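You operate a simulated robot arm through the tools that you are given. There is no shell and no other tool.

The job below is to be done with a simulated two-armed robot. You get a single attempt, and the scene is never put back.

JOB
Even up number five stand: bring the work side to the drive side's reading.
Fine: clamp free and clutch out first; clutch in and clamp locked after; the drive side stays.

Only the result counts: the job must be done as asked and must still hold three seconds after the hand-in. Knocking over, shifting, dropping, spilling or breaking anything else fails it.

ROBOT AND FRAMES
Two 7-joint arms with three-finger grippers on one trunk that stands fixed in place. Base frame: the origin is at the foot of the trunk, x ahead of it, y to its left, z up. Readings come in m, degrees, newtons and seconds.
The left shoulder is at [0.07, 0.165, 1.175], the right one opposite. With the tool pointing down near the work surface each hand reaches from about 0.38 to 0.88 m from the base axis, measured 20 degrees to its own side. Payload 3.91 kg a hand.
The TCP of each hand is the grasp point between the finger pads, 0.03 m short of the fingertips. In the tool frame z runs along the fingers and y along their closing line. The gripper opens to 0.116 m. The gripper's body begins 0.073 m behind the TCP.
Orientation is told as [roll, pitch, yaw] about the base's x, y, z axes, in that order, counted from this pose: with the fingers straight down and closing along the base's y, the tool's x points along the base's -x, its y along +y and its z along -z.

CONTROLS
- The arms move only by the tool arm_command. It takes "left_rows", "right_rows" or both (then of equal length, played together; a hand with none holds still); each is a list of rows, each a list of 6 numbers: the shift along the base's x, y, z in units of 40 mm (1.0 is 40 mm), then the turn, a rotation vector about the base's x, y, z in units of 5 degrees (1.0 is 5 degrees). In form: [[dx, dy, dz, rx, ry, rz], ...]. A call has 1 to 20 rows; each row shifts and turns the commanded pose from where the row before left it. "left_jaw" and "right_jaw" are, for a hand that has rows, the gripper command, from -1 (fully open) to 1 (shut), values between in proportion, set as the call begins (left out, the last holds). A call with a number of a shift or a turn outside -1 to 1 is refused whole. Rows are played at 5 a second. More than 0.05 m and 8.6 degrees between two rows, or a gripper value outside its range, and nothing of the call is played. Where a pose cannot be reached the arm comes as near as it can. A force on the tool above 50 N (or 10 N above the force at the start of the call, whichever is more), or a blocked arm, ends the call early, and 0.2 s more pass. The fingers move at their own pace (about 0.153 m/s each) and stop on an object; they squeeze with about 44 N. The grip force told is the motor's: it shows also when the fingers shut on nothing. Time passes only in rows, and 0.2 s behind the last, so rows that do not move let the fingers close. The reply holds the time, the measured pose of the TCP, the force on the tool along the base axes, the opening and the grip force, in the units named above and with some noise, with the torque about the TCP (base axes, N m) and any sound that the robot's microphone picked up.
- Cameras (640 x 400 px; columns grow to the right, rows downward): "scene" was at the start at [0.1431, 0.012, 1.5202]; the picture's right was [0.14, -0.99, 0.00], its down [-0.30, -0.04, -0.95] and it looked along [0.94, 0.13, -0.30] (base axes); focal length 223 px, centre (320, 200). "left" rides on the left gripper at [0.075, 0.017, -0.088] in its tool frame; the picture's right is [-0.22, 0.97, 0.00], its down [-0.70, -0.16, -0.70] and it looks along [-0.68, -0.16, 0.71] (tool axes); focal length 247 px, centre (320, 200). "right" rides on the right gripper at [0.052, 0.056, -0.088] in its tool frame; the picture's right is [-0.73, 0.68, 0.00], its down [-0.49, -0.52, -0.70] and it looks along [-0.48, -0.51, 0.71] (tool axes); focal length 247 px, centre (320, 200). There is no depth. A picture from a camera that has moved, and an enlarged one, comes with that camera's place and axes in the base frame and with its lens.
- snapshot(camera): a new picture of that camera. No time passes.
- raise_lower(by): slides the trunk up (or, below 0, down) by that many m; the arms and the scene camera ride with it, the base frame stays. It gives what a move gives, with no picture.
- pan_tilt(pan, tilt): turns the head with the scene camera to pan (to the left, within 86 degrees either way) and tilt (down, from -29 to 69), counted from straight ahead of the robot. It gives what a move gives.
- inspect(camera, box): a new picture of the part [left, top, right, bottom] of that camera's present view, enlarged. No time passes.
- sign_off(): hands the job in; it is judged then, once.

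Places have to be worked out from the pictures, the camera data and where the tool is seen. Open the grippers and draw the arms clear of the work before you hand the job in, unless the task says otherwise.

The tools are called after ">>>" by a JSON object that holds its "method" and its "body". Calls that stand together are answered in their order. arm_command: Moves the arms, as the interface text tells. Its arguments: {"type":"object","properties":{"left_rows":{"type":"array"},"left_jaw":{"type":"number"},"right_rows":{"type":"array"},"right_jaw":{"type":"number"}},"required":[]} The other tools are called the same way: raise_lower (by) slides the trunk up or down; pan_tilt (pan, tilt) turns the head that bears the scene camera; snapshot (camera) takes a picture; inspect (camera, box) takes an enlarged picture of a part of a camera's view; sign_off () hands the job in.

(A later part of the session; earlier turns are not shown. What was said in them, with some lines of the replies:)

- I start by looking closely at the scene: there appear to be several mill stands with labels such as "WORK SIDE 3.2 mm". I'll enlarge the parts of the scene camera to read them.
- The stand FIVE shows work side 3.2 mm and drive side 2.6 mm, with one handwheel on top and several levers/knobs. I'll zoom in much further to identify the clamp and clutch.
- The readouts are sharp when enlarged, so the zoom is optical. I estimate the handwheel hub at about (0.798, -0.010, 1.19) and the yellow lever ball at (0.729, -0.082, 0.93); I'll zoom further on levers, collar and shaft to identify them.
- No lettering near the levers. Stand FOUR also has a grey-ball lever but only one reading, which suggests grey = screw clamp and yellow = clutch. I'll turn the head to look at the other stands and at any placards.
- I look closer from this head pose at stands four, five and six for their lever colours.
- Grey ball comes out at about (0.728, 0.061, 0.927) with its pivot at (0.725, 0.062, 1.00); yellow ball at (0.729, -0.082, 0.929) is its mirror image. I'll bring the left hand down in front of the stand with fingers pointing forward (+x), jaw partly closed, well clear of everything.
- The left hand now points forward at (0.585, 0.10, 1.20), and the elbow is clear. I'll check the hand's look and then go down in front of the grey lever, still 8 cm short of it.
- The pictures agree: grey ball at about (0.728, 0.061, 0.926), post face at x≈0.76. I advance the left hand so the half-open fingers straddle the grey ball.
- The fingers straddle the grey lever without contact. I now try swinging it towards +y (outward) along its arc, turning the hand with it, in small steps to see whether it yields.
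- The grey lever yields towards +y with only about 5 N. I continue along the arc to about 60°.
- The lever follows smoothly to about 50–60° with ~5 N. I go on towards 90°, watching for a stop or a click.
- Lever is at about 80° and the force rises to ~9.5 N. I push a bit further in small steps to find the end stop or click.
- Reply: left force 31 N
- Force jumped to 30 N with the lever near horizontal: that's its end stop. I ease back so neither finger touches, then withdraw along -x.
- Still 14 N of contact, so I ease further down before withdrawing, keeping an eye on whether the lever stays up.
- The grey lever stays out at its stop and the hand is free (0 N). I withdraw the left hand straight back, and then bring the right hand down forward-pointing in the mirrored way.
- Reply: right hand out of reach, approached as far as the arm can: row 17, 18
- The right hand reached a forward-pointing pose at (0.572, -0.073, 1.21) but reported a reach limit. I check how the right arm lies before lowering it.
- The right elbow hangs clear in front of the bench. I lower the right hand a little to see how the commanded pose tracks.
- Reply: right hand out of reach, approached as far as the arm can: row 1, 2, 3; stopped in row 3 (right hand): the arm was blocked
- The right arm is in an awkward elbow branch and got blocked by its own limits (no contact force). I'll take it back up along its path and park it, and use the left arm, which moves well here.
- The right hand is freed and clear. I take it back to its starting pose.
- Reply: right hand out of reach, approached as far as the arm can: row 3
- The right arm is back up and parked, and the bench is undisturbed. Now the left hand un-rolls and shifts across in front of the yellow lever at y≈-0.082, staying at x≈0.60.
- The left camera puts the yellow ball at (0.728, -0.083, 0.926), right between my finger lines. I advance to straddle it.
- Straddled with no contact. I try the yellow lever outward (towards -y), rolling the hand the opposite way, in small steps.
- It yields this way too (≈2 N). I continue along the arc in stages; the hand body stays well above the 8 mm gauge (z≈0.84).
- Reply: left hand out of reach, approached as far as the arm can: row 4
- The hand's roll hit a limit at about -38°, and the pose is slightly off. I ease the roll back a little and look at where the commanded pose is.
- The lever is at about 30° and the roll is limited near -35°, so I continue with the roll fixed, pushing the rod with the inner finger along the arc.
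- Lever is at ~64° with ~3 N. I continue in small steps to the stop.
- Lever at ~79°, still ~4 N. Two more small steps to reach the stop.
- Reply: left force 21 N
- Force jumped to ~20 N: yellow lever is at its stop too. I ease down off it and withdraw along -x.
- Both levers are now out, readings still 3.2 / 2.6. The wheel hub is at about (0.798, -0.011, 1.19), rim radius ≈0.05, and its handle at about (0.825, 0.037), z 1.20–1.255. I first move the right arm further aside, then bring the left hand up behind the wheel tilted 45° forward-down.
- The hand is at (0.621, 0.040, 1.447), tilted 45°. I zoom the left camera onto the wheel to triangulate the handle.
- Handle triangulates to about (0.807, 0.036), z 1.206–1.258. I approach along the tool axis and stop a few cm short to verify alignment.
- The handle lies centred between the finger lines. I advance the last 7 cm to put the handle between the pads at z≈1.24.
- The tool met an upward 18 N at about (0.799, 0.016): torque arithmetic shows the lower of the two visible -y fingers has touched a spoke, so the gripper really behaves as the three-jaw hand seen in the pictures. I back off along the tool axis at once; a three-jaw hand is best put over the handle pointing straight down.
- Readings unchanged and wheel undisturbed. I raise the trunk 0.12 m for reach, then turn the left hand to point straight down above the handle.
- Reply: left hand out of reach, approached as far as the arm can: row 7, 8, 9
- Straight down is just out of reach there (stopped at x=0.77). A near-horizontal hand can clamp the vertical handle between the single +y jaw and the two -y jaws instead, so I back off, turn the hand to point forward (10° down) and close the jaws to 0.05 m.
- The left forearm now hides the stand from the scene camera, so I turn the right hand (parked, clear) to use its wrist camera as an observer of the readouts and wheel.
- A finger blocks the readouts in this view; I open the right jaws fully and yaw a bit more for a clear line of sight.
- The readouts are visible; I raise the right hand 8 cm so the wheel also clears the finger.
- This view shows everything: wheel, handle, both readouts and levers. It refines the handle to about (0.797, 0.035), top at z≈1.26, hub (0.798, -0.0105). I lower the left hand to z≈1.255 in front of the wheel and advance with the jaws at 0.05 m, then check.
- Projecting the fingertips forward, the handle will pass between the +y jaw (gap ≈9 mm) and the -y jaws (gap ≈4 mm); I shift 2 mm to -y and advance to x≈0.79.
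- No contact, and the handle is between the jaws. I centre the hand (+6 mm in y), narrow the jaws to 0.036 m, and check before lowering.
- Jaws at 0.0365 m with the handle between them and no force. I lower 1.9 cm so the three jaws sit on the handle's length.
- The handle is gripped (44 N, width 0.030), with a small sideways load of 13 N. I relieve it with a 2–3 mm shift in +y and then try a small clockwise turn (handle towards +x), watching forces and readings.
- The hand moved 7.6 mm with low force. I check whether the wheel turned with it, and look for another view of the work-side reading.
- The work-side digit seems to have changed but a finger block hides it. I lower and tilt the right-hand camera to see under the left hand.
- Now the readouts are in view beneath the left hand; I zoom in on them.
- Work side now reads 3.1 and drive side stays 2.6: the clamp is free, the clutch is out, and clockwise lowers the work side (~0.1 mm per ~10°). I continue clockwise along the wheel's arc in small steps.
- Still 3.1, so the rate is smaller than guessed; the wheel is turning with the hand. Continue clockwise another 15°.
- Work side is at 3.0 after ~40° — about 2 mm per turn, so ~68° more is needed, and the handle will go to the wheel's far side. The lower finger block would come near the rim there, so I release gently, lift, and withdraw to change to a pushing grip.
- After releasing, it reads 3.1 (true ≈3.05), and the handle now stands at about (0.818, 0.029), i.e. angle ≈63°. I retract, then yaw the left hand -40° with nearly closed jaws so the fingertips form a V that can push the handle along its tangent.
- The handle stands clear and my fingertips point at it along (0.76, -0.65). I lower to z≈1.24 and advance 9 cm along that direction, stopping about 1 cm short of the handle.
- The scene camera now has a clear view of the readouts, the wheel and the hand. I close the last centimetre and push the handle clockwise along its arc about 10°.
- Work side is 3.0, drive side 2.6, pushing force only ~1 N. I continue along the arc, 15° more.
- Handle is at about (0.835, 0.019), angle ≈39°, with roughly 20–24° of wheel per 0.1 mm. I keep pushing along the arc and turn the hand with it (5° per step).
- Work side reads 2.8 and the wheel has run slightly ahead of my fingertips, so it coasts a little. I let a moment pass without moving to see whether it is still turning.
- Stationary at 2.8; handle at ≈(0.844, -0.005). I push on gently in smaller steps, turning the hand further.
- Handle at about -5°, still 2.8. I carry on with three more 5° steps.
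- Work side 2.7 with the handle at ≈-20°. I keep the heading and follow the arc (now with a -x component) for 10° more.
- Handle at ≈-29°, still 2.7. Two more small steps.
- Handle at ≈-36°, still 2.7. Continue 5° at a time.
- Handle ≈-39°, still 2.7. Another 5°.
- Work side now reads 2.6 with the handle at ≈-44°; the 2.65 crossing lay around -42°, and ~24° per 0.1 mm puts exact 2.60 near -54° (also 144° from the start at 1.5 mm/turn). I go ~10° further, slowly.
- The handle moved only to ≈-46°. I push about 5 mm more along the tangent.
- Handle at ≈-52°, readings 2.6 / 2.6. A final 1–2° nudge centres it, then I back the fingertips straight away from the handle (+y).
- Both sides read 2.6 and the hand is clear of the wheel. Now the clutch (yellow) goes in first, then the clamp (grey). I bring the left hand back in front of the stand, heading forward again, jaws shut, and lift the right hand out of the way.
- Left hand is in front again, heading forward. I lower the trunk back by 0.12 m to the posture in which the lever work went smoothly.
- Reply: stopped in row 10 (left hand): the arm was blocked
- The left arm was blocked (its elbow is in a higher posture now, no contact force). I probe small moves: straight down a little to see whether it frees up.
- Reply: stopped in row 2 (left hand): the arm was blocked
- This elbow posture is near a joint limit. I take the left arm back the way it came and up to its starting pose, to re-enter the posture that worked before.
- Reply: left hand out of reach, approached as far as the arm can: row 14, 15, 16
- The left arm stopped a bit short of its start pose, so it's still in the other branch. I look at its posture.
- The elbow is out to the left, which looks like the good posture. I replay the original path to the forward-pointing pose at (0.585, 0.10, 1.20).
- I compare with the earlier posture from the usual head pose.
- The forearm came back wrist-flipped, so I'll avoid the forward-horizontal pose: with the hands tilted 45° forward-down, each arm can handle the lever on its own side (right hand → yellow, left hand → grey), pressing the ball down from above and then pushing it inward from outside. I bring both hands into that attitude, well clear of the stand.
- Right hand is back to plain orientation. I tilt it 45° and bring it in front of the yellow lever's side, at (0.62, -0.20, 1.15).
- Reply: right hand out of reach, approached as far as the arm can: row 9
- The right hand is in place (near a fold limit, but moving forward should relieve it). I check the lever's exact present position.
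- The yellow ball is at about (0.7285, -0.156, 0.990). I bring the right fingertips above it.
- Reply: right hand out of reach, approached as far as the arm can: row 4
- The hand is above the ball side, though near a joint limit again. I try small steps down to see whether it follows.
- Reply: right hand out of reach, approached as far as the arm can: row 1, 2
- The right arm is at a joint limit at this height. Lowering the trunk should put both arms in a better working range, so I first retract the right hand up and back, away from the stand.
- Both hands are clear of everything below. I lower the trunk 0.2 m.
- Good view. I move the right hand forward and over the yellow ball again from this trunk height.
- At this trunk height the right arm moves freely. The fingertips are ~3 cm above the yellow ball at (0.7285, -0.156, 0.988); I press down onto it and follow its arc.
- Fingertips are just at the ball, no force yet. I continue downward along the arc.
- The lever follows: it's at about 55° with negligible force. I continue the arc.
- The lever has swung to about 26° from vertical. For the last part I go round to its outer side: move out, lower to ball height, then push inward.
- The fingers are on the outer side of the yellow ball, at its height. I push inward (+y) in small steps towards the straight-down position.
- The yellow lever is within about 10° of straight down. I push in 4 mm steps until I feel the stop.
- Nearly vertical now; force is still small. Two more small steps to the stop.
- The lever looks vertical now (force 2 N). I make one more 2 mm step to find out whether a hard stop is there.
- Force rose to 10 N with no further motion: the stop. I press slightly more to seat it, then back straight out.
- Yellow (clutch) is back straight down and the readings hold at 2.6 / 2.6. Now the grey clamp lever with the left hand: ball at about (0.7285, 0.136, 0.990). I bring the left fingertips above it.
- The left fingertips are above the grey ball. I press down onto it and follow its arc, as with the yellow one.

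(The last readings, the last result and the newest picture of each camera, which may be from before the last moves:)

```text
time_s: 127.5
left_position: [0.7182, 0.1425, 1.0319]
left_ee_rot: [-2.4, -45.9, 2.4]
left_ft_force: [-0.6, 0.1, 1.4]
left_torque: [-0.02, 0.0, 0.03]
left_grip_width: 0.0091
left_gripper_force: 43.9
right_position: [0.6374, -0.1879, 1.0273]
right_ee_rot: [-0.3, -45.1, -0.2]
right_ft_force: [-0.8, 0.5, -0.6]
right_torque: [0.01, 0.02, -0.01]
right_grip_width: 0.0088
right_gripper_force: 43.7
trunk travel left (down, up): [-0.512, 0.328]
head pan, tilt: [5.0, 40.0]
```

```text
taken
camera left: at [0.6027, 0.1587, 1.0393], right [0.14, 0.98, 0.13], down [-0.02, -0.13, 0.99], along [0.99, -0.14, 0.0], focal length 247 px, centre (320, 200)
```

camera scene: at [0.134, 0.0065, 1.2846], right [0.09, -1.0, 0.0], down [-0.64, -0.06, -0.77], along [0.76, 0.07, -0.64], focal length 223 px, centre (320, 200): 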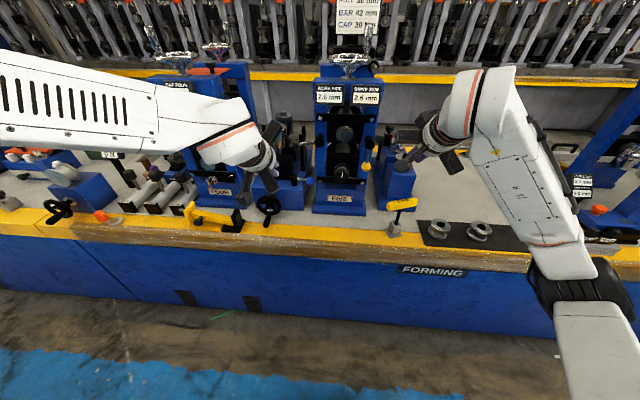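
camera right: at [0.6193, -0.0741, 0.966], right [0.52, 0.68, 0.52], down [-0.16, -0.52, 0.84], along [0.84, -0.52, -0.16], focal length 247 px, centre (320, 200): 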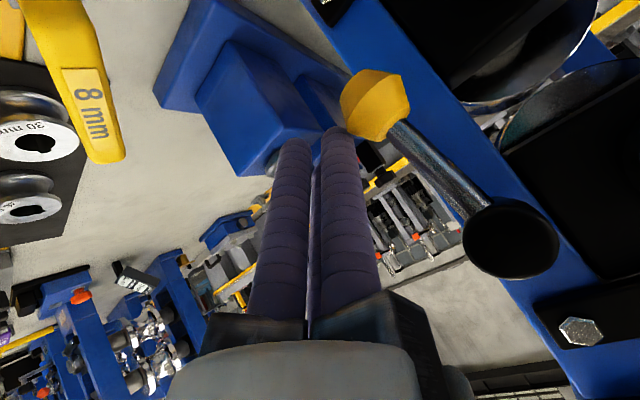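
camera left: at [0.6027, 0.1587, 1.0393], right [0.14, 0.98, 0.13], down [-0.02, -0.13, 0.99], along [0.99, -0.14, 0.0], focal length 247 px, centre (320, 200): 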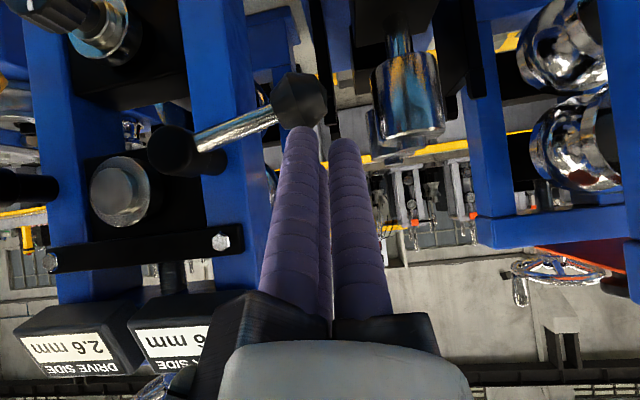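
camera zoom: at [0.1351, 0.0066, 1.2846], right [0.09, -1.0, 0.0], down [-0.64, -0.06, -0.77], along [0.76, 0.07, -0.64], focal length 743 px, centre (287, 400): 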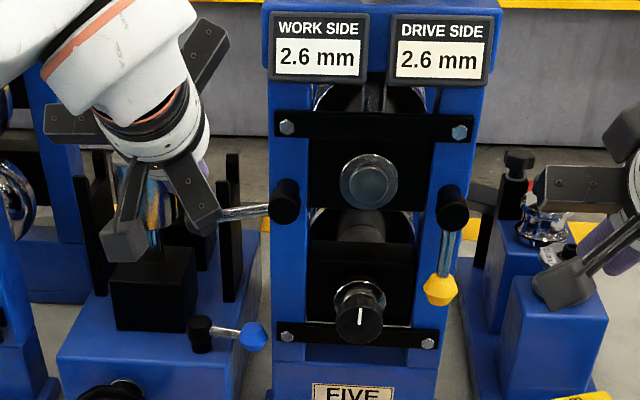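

Contact with the grey ball is just made. I continue down along the arc.

>>> {"method": "arm_command", "body": {"left_rows": [[0, -0.035, -0.18, 0, 0, 0], [0, -0.05, -0.175, 0, 0, 0], [0, -0.07, -0.168, 0, 0, 0], [0, -0.09, -0.16, 0, 0, 0]]}}

>>> {"method": "snapshot", "body": {"camera": "left"}}

>>> {"method": "inspect", "body": {"camera": "scene", "box": [270, 80, 390, 200]}}

```text
time_s: 128.5
left_position: [0.7182, 0.1307, 1.0036]
left_ee_rot: [-2.3, -45.8, 2.3]
left_ft_force: [-0.4, -0.3, 2.0]
left_torque: [-0.02, -0.07, 0.04]
left_grip_width: 0.0089
left_gripper_force: 44.4
right_position: [0.637, -0.1879, 1.0284]
right_ee_rot: [-0.3, -45.0, -0.2]
right_ft_force: [0.6, -0.6, -0.7]
right_torque: [-0.01, -0.02, 0.03]
right_grip_width: 0.0091
right_gripper_force: 43.9
trunk travel left (down, up): [-0.512, 0.328]
head pan, tilt: [5.0, 40.0]
```

```text
taken
camera left: at [0.6026, 0.1471, 1.0114], right [0.14, 0.98, 0.13], down [-0.01, -0.13, 0.99], along [0.99, -0.14, -0.01], focal length 247 px, centre (320, 200)
```

left: 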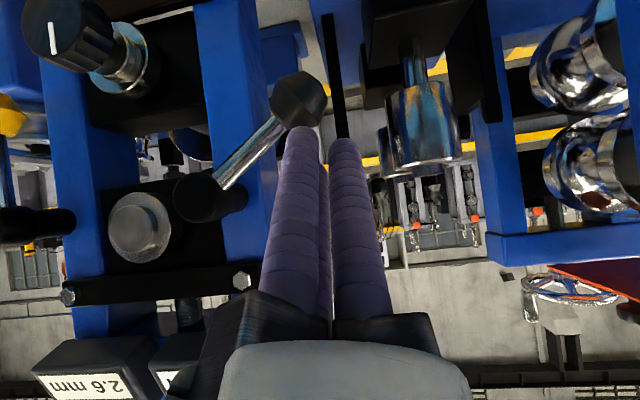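

```text
3.33 times, centred on (330, 140) of scene
camera zoom: at [0.1352, 0.0064, 1.2846], right [0.09, -1.0, 0.0], down [-0.64, -0.06, -0.77], along [0.76, 0.07, -0.64], focal length 743 px, centre (287, 400)
```

zoom: 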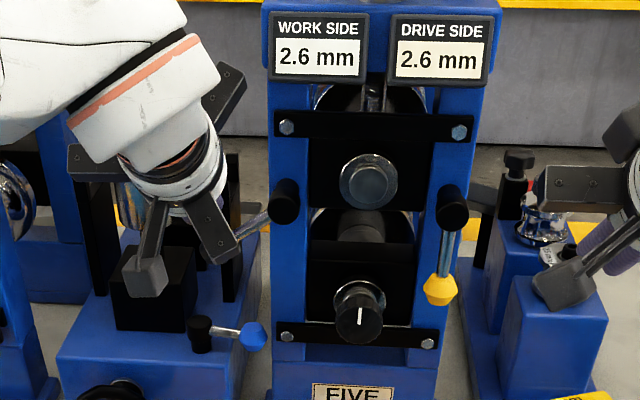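

The grey lever is at about 47°. I continue the arc for three more steps.

>>> {"method": "arm_command", "body": {"left_rows": [[0, -0.105, -0.15, 0, 0, 0], [0, -0.12, -0.138, 0, 0, 0], [0, -0.133, -0.125, 0, 0, 0]]}}

>>> {"method": "snapshot", "body": {"camera": "left"}}

```text
time_s: 129.3
left_position: [0.7184, 0.1174, 0.9871]
left_ee_rot: [-2.2, -45.8, 2.3]
left_ft_force: [0.7, -1.1, 2.5]
left_torque: [-0.02, 0.02, 0.01]
left_grip_width: 0.0086
left_gripper_force: 44.0
right_position: [0.6362, -0.1873, 1.0277]
right_ee_rot: [-0.3, -45.0, -0.1]
right_ft_force: [0.0, -0.6, 0.6]
right_torque: [-0.01, -0.01, 0.03]
right_grip_width: 0.0092
right_gripper_force: 43.8
trunk travel left (down, up): [-0.512, 0.328]
head pan, tilt: [5.0, 40.0]
```

```text
taken
camera left: at [0.6033, 0.1335, 0.9944], right [0.14, 0.98, 0.13], down [-0.01, -0.13, 0.99], along [0.99, -0.14, 0.0], focal length 247 px, centre (320, 200)
```

left: 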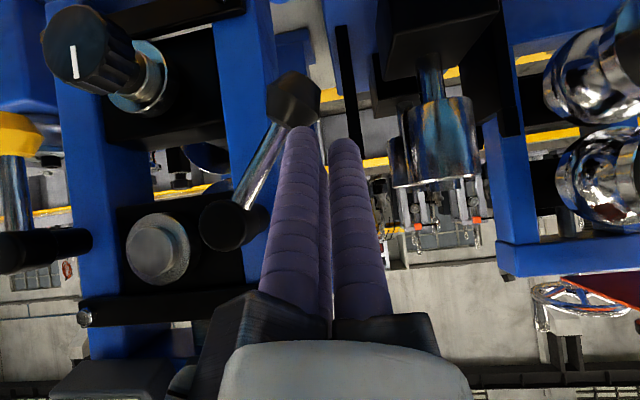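

The grey lever is about 27° from vertical. I move to its outer (+y) side, lower to ball height, then push inward.

>>> {"method": "arm_command", "body": {"left_rows": [[0, 0.5, 0.1, 0, 0, 0], [0, 0.4, -0.2, 0, 0, 0], [0, 0, -0.6, 0, 0, 0], [0, 0, -0.5, 0, 0, 0]]}}

>>> {"method": "snapshot", "body": {"camera": "left"}}

>>> {"method": "inspect", "body": {"camera": "scene", "box": [270, 80, 390, 200]}}

```text
time_s: 130.3
left_position: [0.7183, 0.1532, 0.9362]
left_ee_rot: [-2.3, -45.7, 2.4]
left_ft_force: [0.8, 0.0, 0.4]
left_torque: [0.0, 0.01, -0.02]
left_grip_width: 0.0092
left_gripper_force: 43.9
right_position: [0.6388, -0.1886, 1.0275]
right_ee_rot: [-0.3, -45.1, -0.2]
right_ft_force: [0.5, 0.8, -0.3]
right_torque: [0.0, -0.01, 0.02]
right_grip_width: 0.0087
right_gripper_force: 44.2
trunk travel left (down, up): [-0.512, 0.328]
head pan, tilt: [5.0, 40.0]
```

```text
taken
camera left: at [0.6035, 0.1699, 0.9451], right [0.14, 0.98, 0.13], down [-0.01, -0.13, 0.99], along [0.99, -0.14, -0.01], focal length 247 px, centre (320, 200)
```

left: 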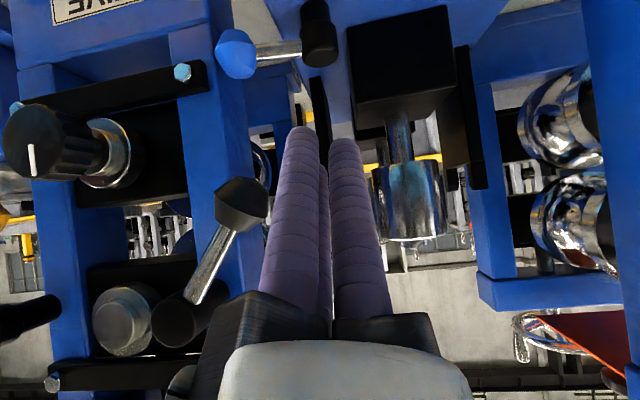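

```text
3.33 times, centred on (330, 140) of scene
camera zoom: at [0.1356, 0.0066, 1.2845], right [0.09, -1.0, 0.0], down [-0.64, -0.06, -0.77], along [0.76, 0.07, -0.64], focal length 743 px, centre (287, 400)
```

zoom: 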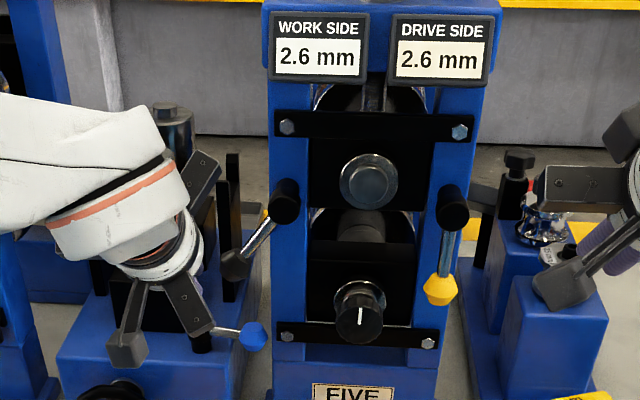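

The fingers are outside the grey ball at its height. I push inward (-y) in steps.

>>> {"method": "arm_command", "body": {"left_rows": [[0, -0.6, 0, 0, 0, 0], [0, -0.3, 0, 0, 0, 0], [0, -0.25, 0, 0, 0, 0], [0, -0.15, 0, 0, 0, 0]]}}

>>> {"method": "snapshot", "body": {"camera": "left"}}

>>> {"method": "inspect", "body": {"camera": "scene", "box": [270, 80, 390, 200]}}

```text
time_s: 131.3
left_position: [0.7188, 0.1017, 0.9384]
left_ee_rot: [-2.3, -45.6, 2.2]
left_ft_force: [0.0, 3.8, -0.5]
left_torque: [0.01, -0.05, 0.02]
left_grip_width: 0.0092
left_gripper_force: 44.1
right_position: [0.6379, -0.1885, 1.0284]
right_ee_rot: [-0.2, -45.0, -0.1]
right_ft_force: [-0.2, -0.1, -0.5]
right_torque: [0.0, 0.02, 0.02]
right_grip_width: 0.0091
right_gripper_force: 43.9
trunk travel left (down, up): [-0.512, 0.328]
head pan, tilt: [5.0, 40.0]
```

```text
taken
camera left: at [0.6032, 0.1182, 0.9458], right [0.14, 0.98, 0.13], down [-0.01, -0.13, 0.99], along [0.99, -0.14, 0.0], focal length 247 px, centre (320, 200)
```

left: 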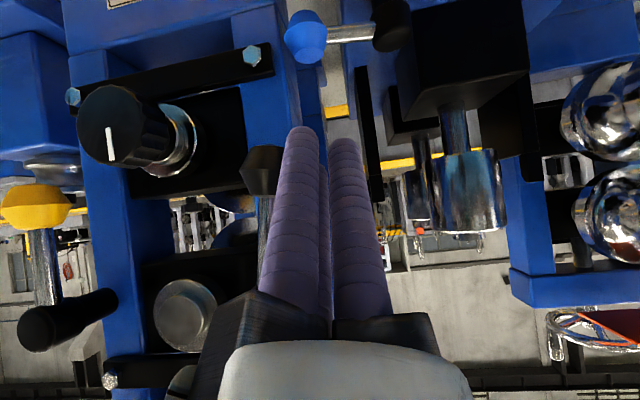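

```text
3.33 times, centred on (330, 140) of scene
camera zoom: at [0.1355, 0.0066, 1.2845], right [0.09, -1.0, 0.0], down [-0.64, -0.06, -0.77], along [0.76, 0.07, -0.64], focal length 743 px, centre (287, 400)
```

zoom: 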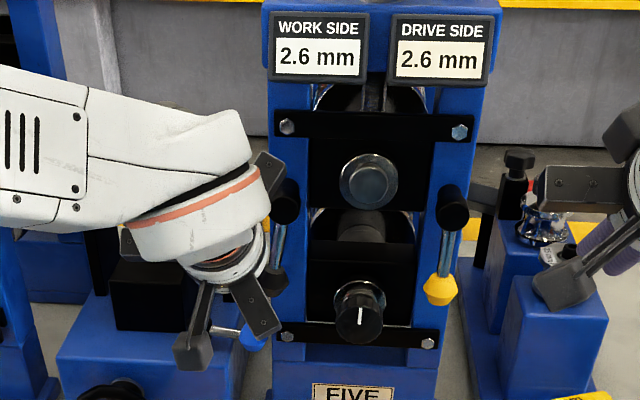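

The grey lever is within ~5° of vertical (force 4 N). Small steps to the stop.

>>> {"method": "arm_command", "body": {"left_rows": [[0, -0.1, 0, 0, 0, 0], [0, -0.08, 0, 0, 0, 0]]}}

>>> {"method": "inspect", "body": {"camera": "scene", "box": [290, 110, 350, 180]}}

```text
time_s: 131.9
left_position: [0.7173, 0.0957, 0.9378]
left_ee_rot: [-2.3, -45.8, 2.3]
left_ft_force: [-0.6, -0.1, -0.5]
left_torque: [0.01, 0.01, 0.05]
left_grip_width: 0.0088
left_gripper_force: 43.6
right_position: [0.6381, -0.1877, 1.0288]
right_ee_rot: [-0.4, -45.0, -0.2]
right_ft_force: [0.5, -0.1, 0.5]
right_torque: [0.0, 0.03, -0.02]
right_grip_width: 0.009
right_gripper_force: 44.1
trunk travel left (down, up): [-0.512, 0.328]
head pan, tilt: [5.0, 40.0]
```

```text
5.71 times, centred on (320, 145) of scene
camera zoom: at [0.1354, 0.0066, 1.2845], right [0.09, -1.0, 0.0], down [-0.64, -0.06, -0.77], along [0.76, 0.07, -0.64], focal length 1273 px, centre (320, 514)
```

zoom: 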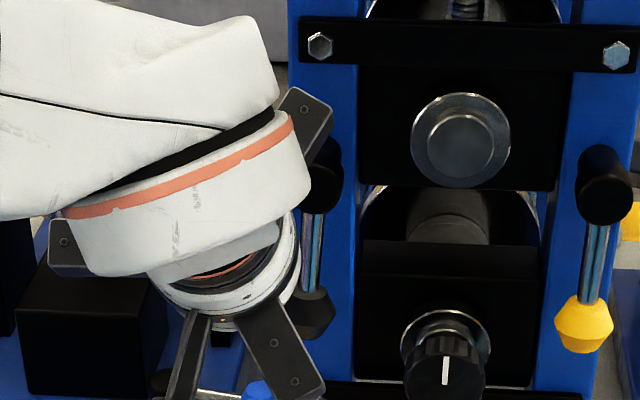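

It looks vertical; force is near zero, so I push on in small steps until the stop is felt.

>>> {"method": "arm_command", "body": {"left_rows": [[0, -0.08, 0, 0, 0, 0], [0, -0.08, 0, 0, 0, 0], [0, 0, 0, 0, 0, 0]]}}

>>> {"method": "inspect", "body": {"camera": "scene", "box": [290, 110, 350, 180]}}

```text
time_s: 132.7
left_position: [0.7186, 0.09, 0.9375]
left_ee_rot: [-2.3, -45.9, 2.4]
left_ft_force: [-2.8, 6.0, 0.8]
left_torque: [0.07, 0.07, -0.01]
left_grip_width: 0.0088
left_gripper_force: 43.6
right_position: [0.6381, -0.1865, 1.0296]
right_ee_rot: [-0.3, -45.0, -0.1]
right_ft_force: [-0.1, 0.9, -1.0]
right_torque: [0.01, 0.0, 0.01]
right_grip_width: 0.0093
right_gripper_force: 44.0
trunk travel left (down, up): [-0.512, 0.328]
head pan, tilt: [5.0, 40.0]
```

```text
5.71 times, centred on (320, 145) of scene
camera zoom: at [0.1349, 0.0072, 1.2846], right [0.09, -1.0, 0.0], down [-0.64, -0.06, -0.77], along [0.76, 0.07, -0.64], focal length 1273 px, centre (320, 514)
```

zoom: 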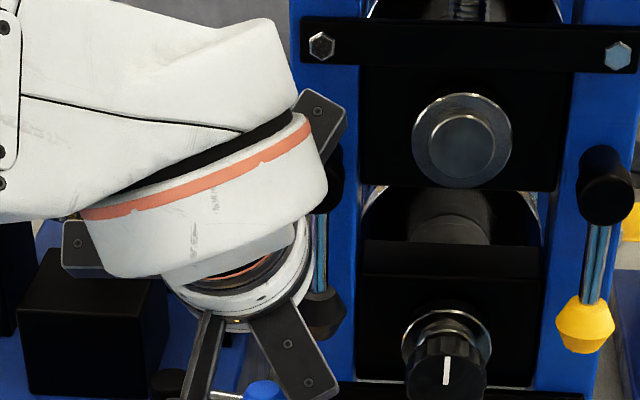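

Force 6 N. I check closely whether this is the lever's stop or the hand touching the hub, using the left camera and a tight zoom.

>>> {"method": "snapshot", "body": {"camera": "left"}}

>>> {"method": "inspect", "body": {"camera": "scene", "box": [312, 120, 336, 160]}}

>>> {"method": "snapshot", "body": {"camera": "right"}}

```text
taken
camera left: at [0.603, 0.1062, 0.946], right [0.14, 0.98, 0.13], down [-0.01, -0.13, 0.99], along [0.99, -0.14, -0.01], focal length 247 px, centre (320, 200)
```

left: 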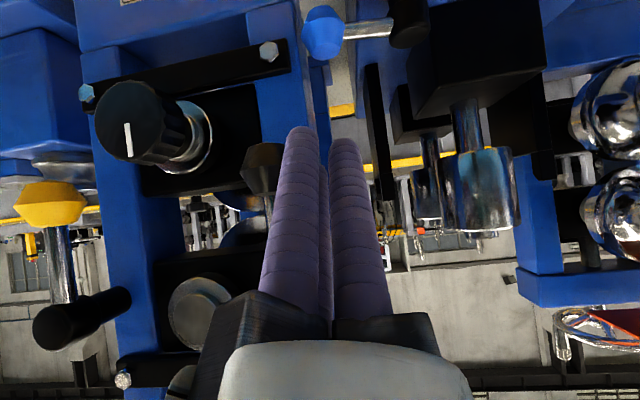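

```text
10.00 times, centred on (324, 140) of scene
camera zoom: at [0.1349, 0.0072, 1.2846], right [0.09, -1.0, 0.0], down [-0.64, -0.06, -0.77], along [0.76, 0.07, -0.64], focal length 2228 px, centre (280, 800)
```

zoom: 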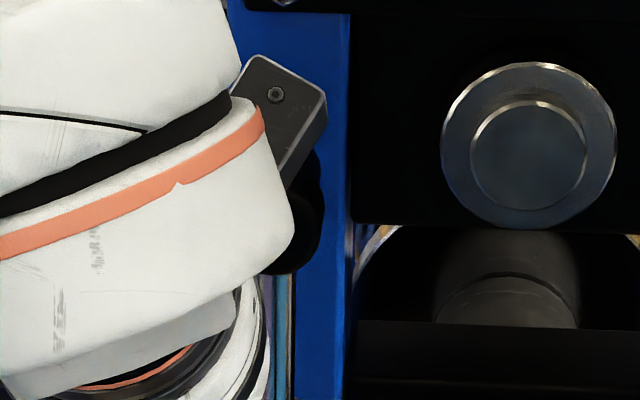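

```text
taken
camera right: at [0.5385, -0.13, 1.0525], right [0.52, 0.68, 0.52], down [-0.15, -0.52, 0.84], along [0.84, -0.52, -0.17], focal length 247 px, centre (320, 200)
```

right: 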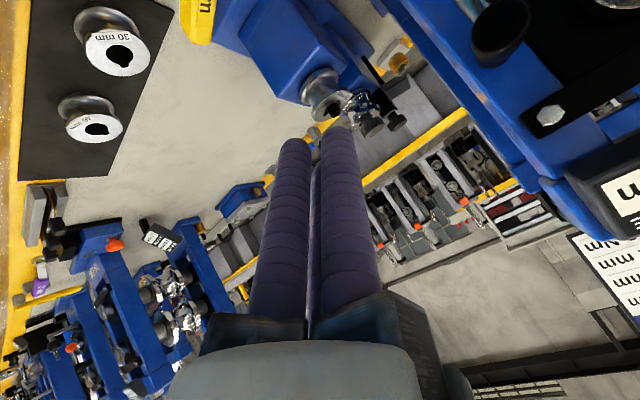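

The block above the fingers is close to the hub, so I can't be sure the 6 N comes from the lever's stop. I back off, shift the hand 8 mm back and 12 mm down to keep that block clear, and push again.

>>> {"method": "arm_command", "body": {"left_rows": [[0, 0.35, 0, 0, 0, 0], [-0.2, 0, -0.3, 0, 0, 0], [0, -0.1, 0, 0, 0, 0]]}}

>>> {"method": "snapshot", "body": {"camera": "left"}}

>>> {"method": "inspect", "body": {"camera": "scene", "box": [290, 110, 350, 180]}}

```text
time_s: 133.5
left_position: [0.7109, 0.0988, 0.9268]
left_ee_rot: [-2.3, -45.7, 2.4]
left_ft_force: [0.5, 0.6, 0.2]
left_torque: [-0.02, 0.0, 0.02]
left_grip_width: 0.009
left_gripper_force: 43.9
right_position: [0.6373, -0.1886, 1.0291]
right_ee_rot: [-0.4, -45.0, -0.1]
right_ft_force: [0.0, 0.2, -1.1]
right_torque: [-0.02, 0.01, -0.02]
right_grip_width: 0.0091
right_gripper_force: 43.5
trunk travel left (down, up): [-0.512, 0.328]
head pan, tilt: [5.0, 40.0]
```

```text
taken
camera left: at [0.5949, 0.1149, 0.9345], right [0.14, 0.98, 0.13], down [-0.01, -0.13, 0.99], along [0.99, -0.14, -0.01], focal length 247 px, centre (320, 200)
```

left: 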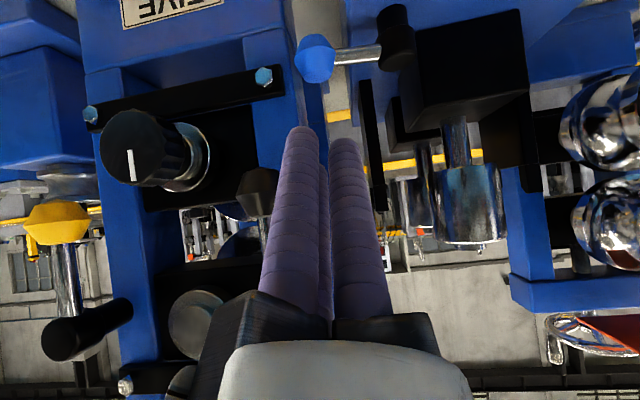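

```text
5.71 times, centred on (320, 145) of scene
camera zoom: at [0.1353, 0.0064, 1.2846], right [0.09, -1.0, 0.0], down [-0.64, -0.06, -0.77], along [0.76, 0.07, -0.64], focal length 1273 px, centre (320, 514)
```

zoom: 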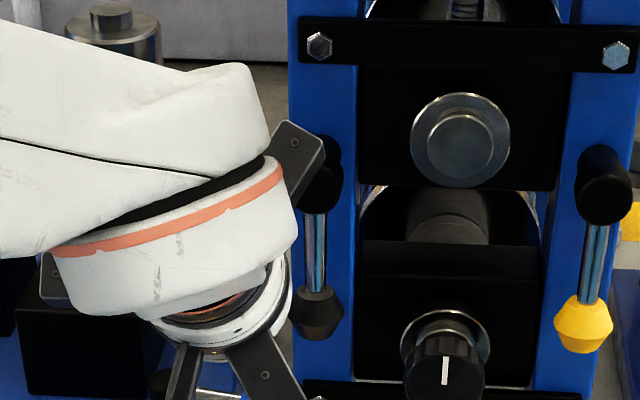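

The grey lever looks straight down now. I push again with the cleared hand to feel its stop.

>>> {"method": "arm_command", "body": {"left_rows": [[0, -0.1, 0, 0, 0, 0], [0, -0.1, 0, 0, 0, 0], [0, 0, 0, 0, 0, 0]]}}

>>> {"method": "inspect", "body": {"camera": "scene", "box": [290, 110, 350, 180]}}

```text
time_s: 134.3
left_position: [0.7107, 0.0923, 0.9269]
left_ee_rot: [-2.4, -45.6, 2.6]
left_ft_force: [-2.1, 9.5, 0.9]
left_torque: [0.04, 0.01, 0.17]
left_grip_width: 0.0091
left_gripper_force: 43.6
right_position: [0.6373, -0.1868, 1.028]
right_ee_rot: [-0.4, -45.0, -0.1]
right_ft_force: [-0.3, 0.5, 0.6]
right_torque: [0.02, -0.01, -0.04]
right_grip_width: 0.0092
right_gripper_force: 44.1
trunk travel left (down, up): [-0.512, 0.328]
head pan, tilt: [5.0, 40.0]
```

```text
5.71 times, centred on (320, 145) of scene
camera zoom: at [0.135, 0.008, 1.2846], right [0.09, -1.0, 0.0], down [-0.64, -0.06, -0.77], along [0.76, 0.07, -0.64], focal length 1273 px, centre (320, 514)
```

zoom: 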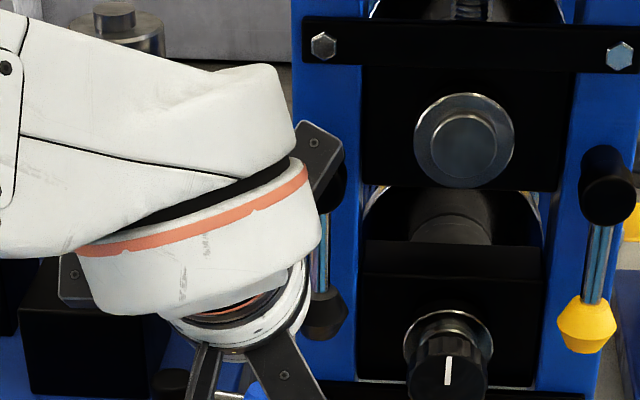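

Force 9.5 N now. One more small press to confirm the stop.

>>> {"method": "arm_command", "body": {"left_rows": [[0, -0.07, 0, 0, 0, 0], [0, 0, 0, 0, 0, 0]]}}

>>> {"method": "inspect", "body": {"camera": "scene", "box": [290, 110, 350, 180]}}

```text
time_s: 134.9
left_position: [0.711, 0.0919, 0.9256]
left_ee_rot: [-2.4, -45.7, 2.7]
left_ft_force: [-4.6, 20.5, -0.5]
left_torque: [0.13, 0.04, 0.4]
left_grip_width: 0.0086
left_gripper_force: 43.6
right_position: [0.6378, -0.1846, 1.029]
right_ee_rot: [-0.5, -45.1, 0.0]
right_ft_force: [-0.1, -0.3, -0.7]
right_torque: [0.0, 0.01, 0.02]
right_grip_width: 0.0091
right_gripper_force: 44.0
trunk travel left (down, up): [-0.512, 0.328]
head pan, tilt: [5.0, 40.0]
```

```text
5.71 times, centred on (320, 145) of scene
camera zoom: at [0.1348, 0.0096, 1.2846], right [0.09, -1.0, 0.0], down [-0.64, -0.06, -0.77], along [0.76, 0.07, -0.64], focal length 1273 px, centre (320, 514)
```

zoom: 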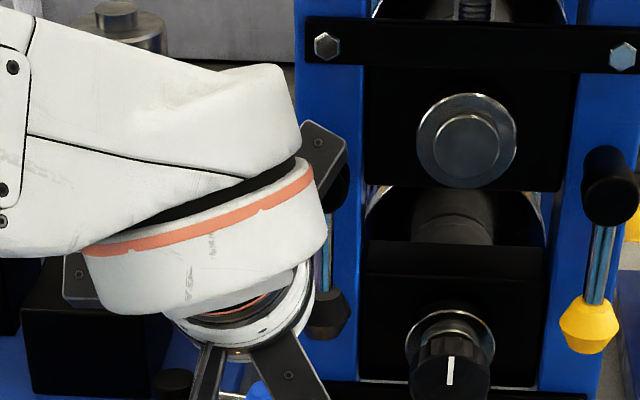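

20 N at the ball with no further motion: the clamp lever is home against its stop. I back the left hand out to the side, then away and up.

>>> {"method": "arm_command", "body": {"left_rows": [[0, 0.3, 0, 0, 0, 0], [0, 0.6, 0, 0, 0, 0], [0, 0.6, 0.1, 0, 0, 0], [-0.6, 0.1, 0.5, 0, 0, 0], [-0.8, 0, 0.8, 0, 0, 0], [-0.8, 0, 0.8, 0, 0, 0], [-0.6, 0, 0.8, 0, 0, 0]]}}

>>> {"method": "snapshot", "body": {"camera": "scene"}}

>>> {"method": "inspect", "body": {"camera": "scene", "box": [290, 60, 410, 210]}}

>>> {"method": "inspect", "body": {"camera": "scene", "box": [310, 80, 390, 170]}}

```text
time_s: 136.5
left_position: [0.5964, 0.1538, 1.0469]
left_ee_rot: [-2.3, -45.7, 2.2]
left_ft_force: [0.3, -0.6, -0.4]
left_torque: [0.01, -0.02, -0.03]
left_grip_width: 0.0089
left_gripper_force: 44.2
right_position: [0.6377, -0.1876, 1.0287]
right_ee_rot: [-0.3, -45.1, -0.1]
right_ft_force: [-0.8, -0.1, -0.4]
right_torque: [-0.01, -0.02, 0.01]
right_grip_width: 0.0089
right_gripper_force: 44.3
trunk travel left (down, up): [-0.512, 0.328]
head pan, tilt: [5.0, 40.0]
```

```text
taken
camera scene: at [0.134, 0.0067, 1.2847], right [0.09, -1.0, 0.0], down [-0.64, -0.06, -0.77], along [0.76, 0.07, -0.64], focal length 223 px, centre (320, 200)
```

scene: 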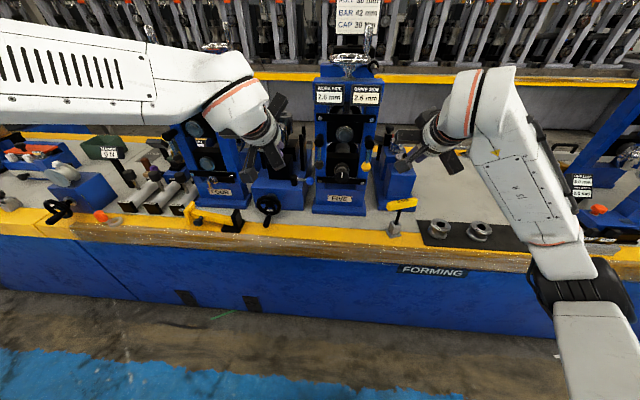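

```text
2.67 times, centred on (350, 135) of scene
camera zoom: at [0.134, 0.0067, 1.2847], right [0.09, -1.0, 0.0], down [-0.64, -0.06, -0.77], along [0.76, 0.07, -0.64], focal length 594 px, centre (240, 373)
```

zoom: 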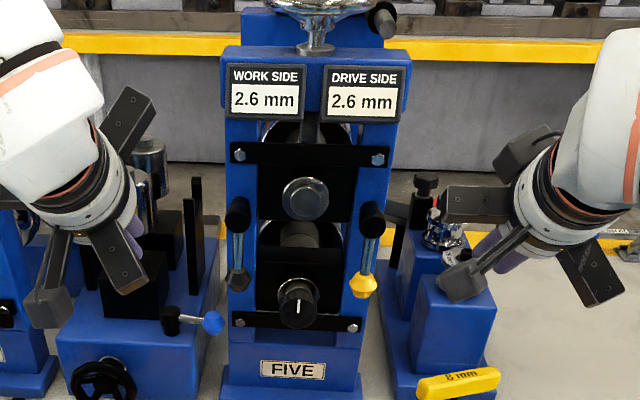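

```text
4.44 times, centred on (350, 125) of scene
camera zoom: at [0.134, 0.0067, 1.2847], right [0.09, -1.0, 0.0], down [-0.64, -0.06, -0.77], along [0.76, 0.07, -0.64], focal length 990 px, centre (187, 533)
```

zoom: 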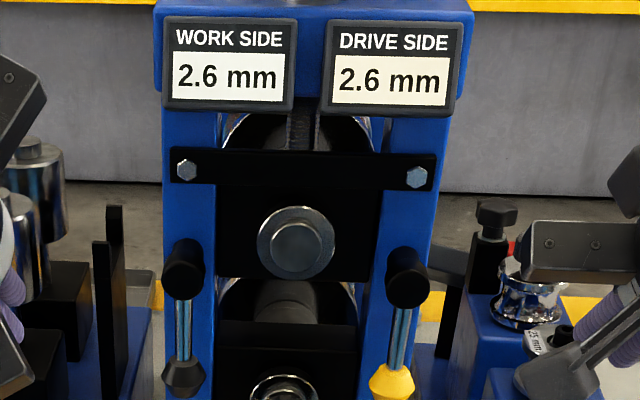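

Both levers hang straight down and the readings are 2.6 / 2.6. I retreat both arms up and back and open the grippers, then raise the trunk to its original height for a like-for-like comparison with the first pictures.

>>> {"method": "arm_command", "body": {"left_rows": [[-0.5, 0.2, 0.6, 0, 0, 0], [-0.5, 0.2, 0.6, 0, 0, 0], [-0.5, 0.2, 0.6, 0, 0, 0], [0, 0, 0, 0, 0, 0]], "left_jaw": -1, "right_rows": [[-0.6, -0.4, 0.6, 0, 0, 0], [-0.6, -0.4, 0.6, 0, 0, 0], [-0.6, -0.4, 0.6, 0, 0, 0], [0, -0.3, 0.4, 0, 0, 0]], "right_jaw": -1}}

>>> {"method": "raise_lower", "body": {"by": 0.2}}

>>> {"method": "snapshot", "body": {"camera": "scene"}}

>>> {"method": "inspect", "body": {"camera": "scene", "box": [300, 105, 420, 255]}}

```text
time_s: 137.5
left_position: [0.5409, 0.172, 1.1192]
left_ee_rot: [-2.2, -45.8, 2.3]
left_ft_force: [-0.6, 0.2, -0.9]
left_torque: [0.02, 0.02, 0.01]
left_grip_width: 0.1159
left_gripper_force: 0.0
right_position: [0.5623, -0.2488, 1.112]
right_ee_rot: [-0.3, -45.1, -0.1]
right_ft_force: [1.3, 0.3, -0.7]
right_torque: [-0.01, 0.02, 0.0]
right_grip_width: 0.116
right_gripper_force: 0.2
trunk travel left (down, up): [-0.512, 0.328]
head pan, tilt: [5.0, 40.0]
```

```text
time_s: 139.7
left_position: [0.5401, 0.173, 1.3194]
left_ee_rot: [-2.2, -45.7, 2.3]
left_ft_force: [0.0, 0.7, 0.4]
left_torque: [0.0, 0.0, -0.01]
left_grip_width: 0.1159
left_gripper_force: 0.0
right_position: [0.5622, -0.2495, 1.3131]
right_ee_rot: [-0.2, -45.0, -0.3]
right_ft_force: [0.1, -0.5, 1.1]
right_torque: [0.01, -0.02, -0.02]
right_grip_width: 0.1159
right_gripper_force: 0.0
trunk travel left (down, up): [-0.712, 0.128]
head pan, tilt: [5.0, 40.0]
```

```text
taken
camera scene: at [0.1354, 0.0065, 1.4845], right [0.09, -1.0, 0.0], down [-0.64, -0.06, -0.77], along [0.76, 0.07, -0.64], focal length 223 px, centre (320, 200)
```

scene: 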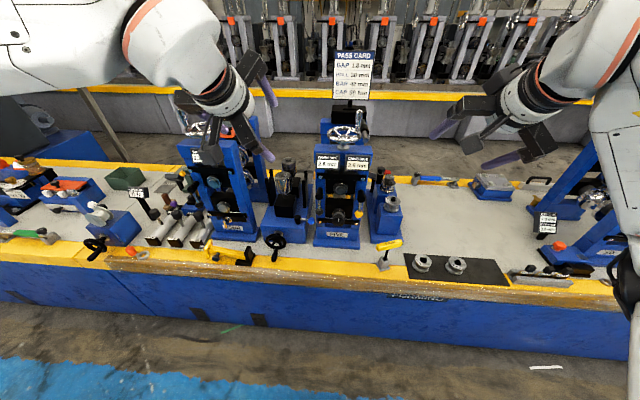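

```text
2.67 times, centred on (360, 180) of scene
camera zoom: at [0.1354, 0.0065, 1.4845], right [0.09, -1.0, 0.0], down [-0.64, -0.06, -0.77], along [0.76, 0.07, -0.64], focal length 594 px, centre (213, 253)
```

zoom: 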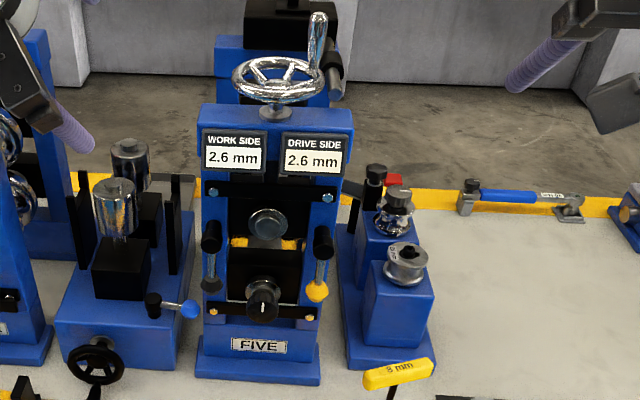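

The stand looks exactly as at the start — both levers straight down, neighbours undisturbed — with both sides now at 2.6 mm. I draw both arms a little farther back and up, then make a last check.

>>> {"method": "arm_command", "body": {"left_rows": [[-0.4, 0.2, 0.5, 0, 0, 0], [-0.4, 0.2, 0.5, 0, 0, 0], [0, 0, 0, 0, 0, 0]], "right_rows": [[-0.4, -0.3, 0.5, 0, 0, 0], [-0.4, -0.3, 0.5, 0, 0, 0], [0, 0, 0, 0, 0, 0]]}}

>>> {"method": "inspect", "body": {"camera": "scene", "box": [300, 105, 420, 255]}}

>>> {"method": "snapshot", "body": {"camera": "scene"}}

```text
time_s: 140.5
left_position: [0.5093, 0.1876, 1.3596]
left_ee_rot: [-2.2, -45.7, 2.2]
left_ft_force: [0.6, -1.0, 0.3]
left_torque: [-0.02, 0.01, 0.01]
left_grip_width: 0.116
left_gripper_force: 0.0
right_position: [0.5312, -0.272, 1.3506]
right_ee_rot: [-0.3, -45.0, -0.3]
right_ft_force: [0.5, -0.2, -0.1]
right_torque: [0.01, 0.01, 0.0]
right_grip_width: 0.116
right_gripper_force: 0.1
trunk travel left (down, up): [-0.712, 0.128]
head pan, tilt: [5.0, 40.0]
```

```text
2.67 times, centred on (360, 180) of scene
camera zoom: at [0.137, 0.0062, 1.4844], right [0.09, -1.0, 0.0], down [-0.64, -0.06, -0.77], along [0.76, 0.07, -0.64], focal length 594 px, centre (213, 253)
```

zoom: 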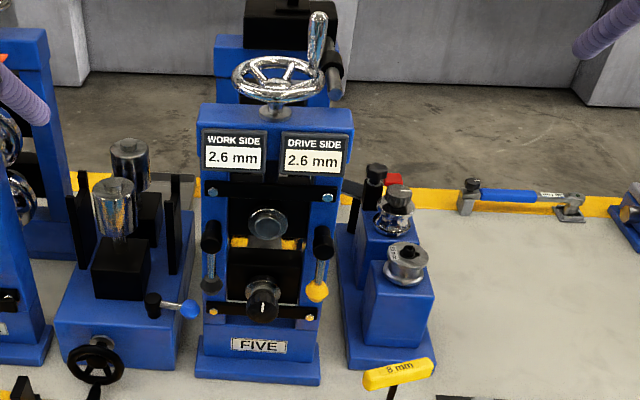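

```text
taken
camera scene: at [0.137, 0.0062, 1.4844], right [0.09, -1.0, 0.0], down [-0.64, -0.06, -0.77], along [0.76, 0.07, -0.64], focal length 223 px, centre (320, 200)
```

scene: 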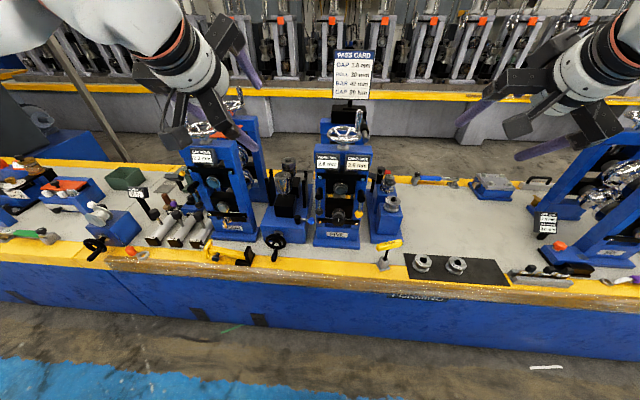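

Work side 2.6 mm, drive side 2.6 mm. Both levers are back at their original positions, the grippers are open, the arms are clear and nothing else has moved. I hand the job in.

>>> {"method": "sign_off", "body": {}}

```text
The job is handed in.
```

Stand five is evened up: the work side now reads 2.6 mm, matching the drive side, which stayed at 2.6 mm throughout. I've handed the job in; no verdict has come back yet.

- **Before turning:** I swung both levers out to their stops, the grey one as the clamp first and then the yellow one as the clutch. Neither lever is labelled. I took grey to be the clamp because stand four has the same grey lever and only one reading. When I turned the wheel, only the work side moved, so the clutch was out.
- **Adjustment:** I turned the handwheel clockwise by roughly 144°, bringing the work side from 3.2 to 2.6 mm. The display shows only one decimal; from the wheel angle I estimate the setting is within about 0.015 mm of 2.60.
- **After turning:** I put the clutch back in, then locked the clamp, pressing each lever against its stop. Both sit where they were at the start.
- **Surroundings:** In the last pictures nothing else on the bench had moved. While first reaching for the wheel, a finger touched a spoke with about 18 N. The readings did not change and I saw no sign of movement. The arms are clear with the grippers open.
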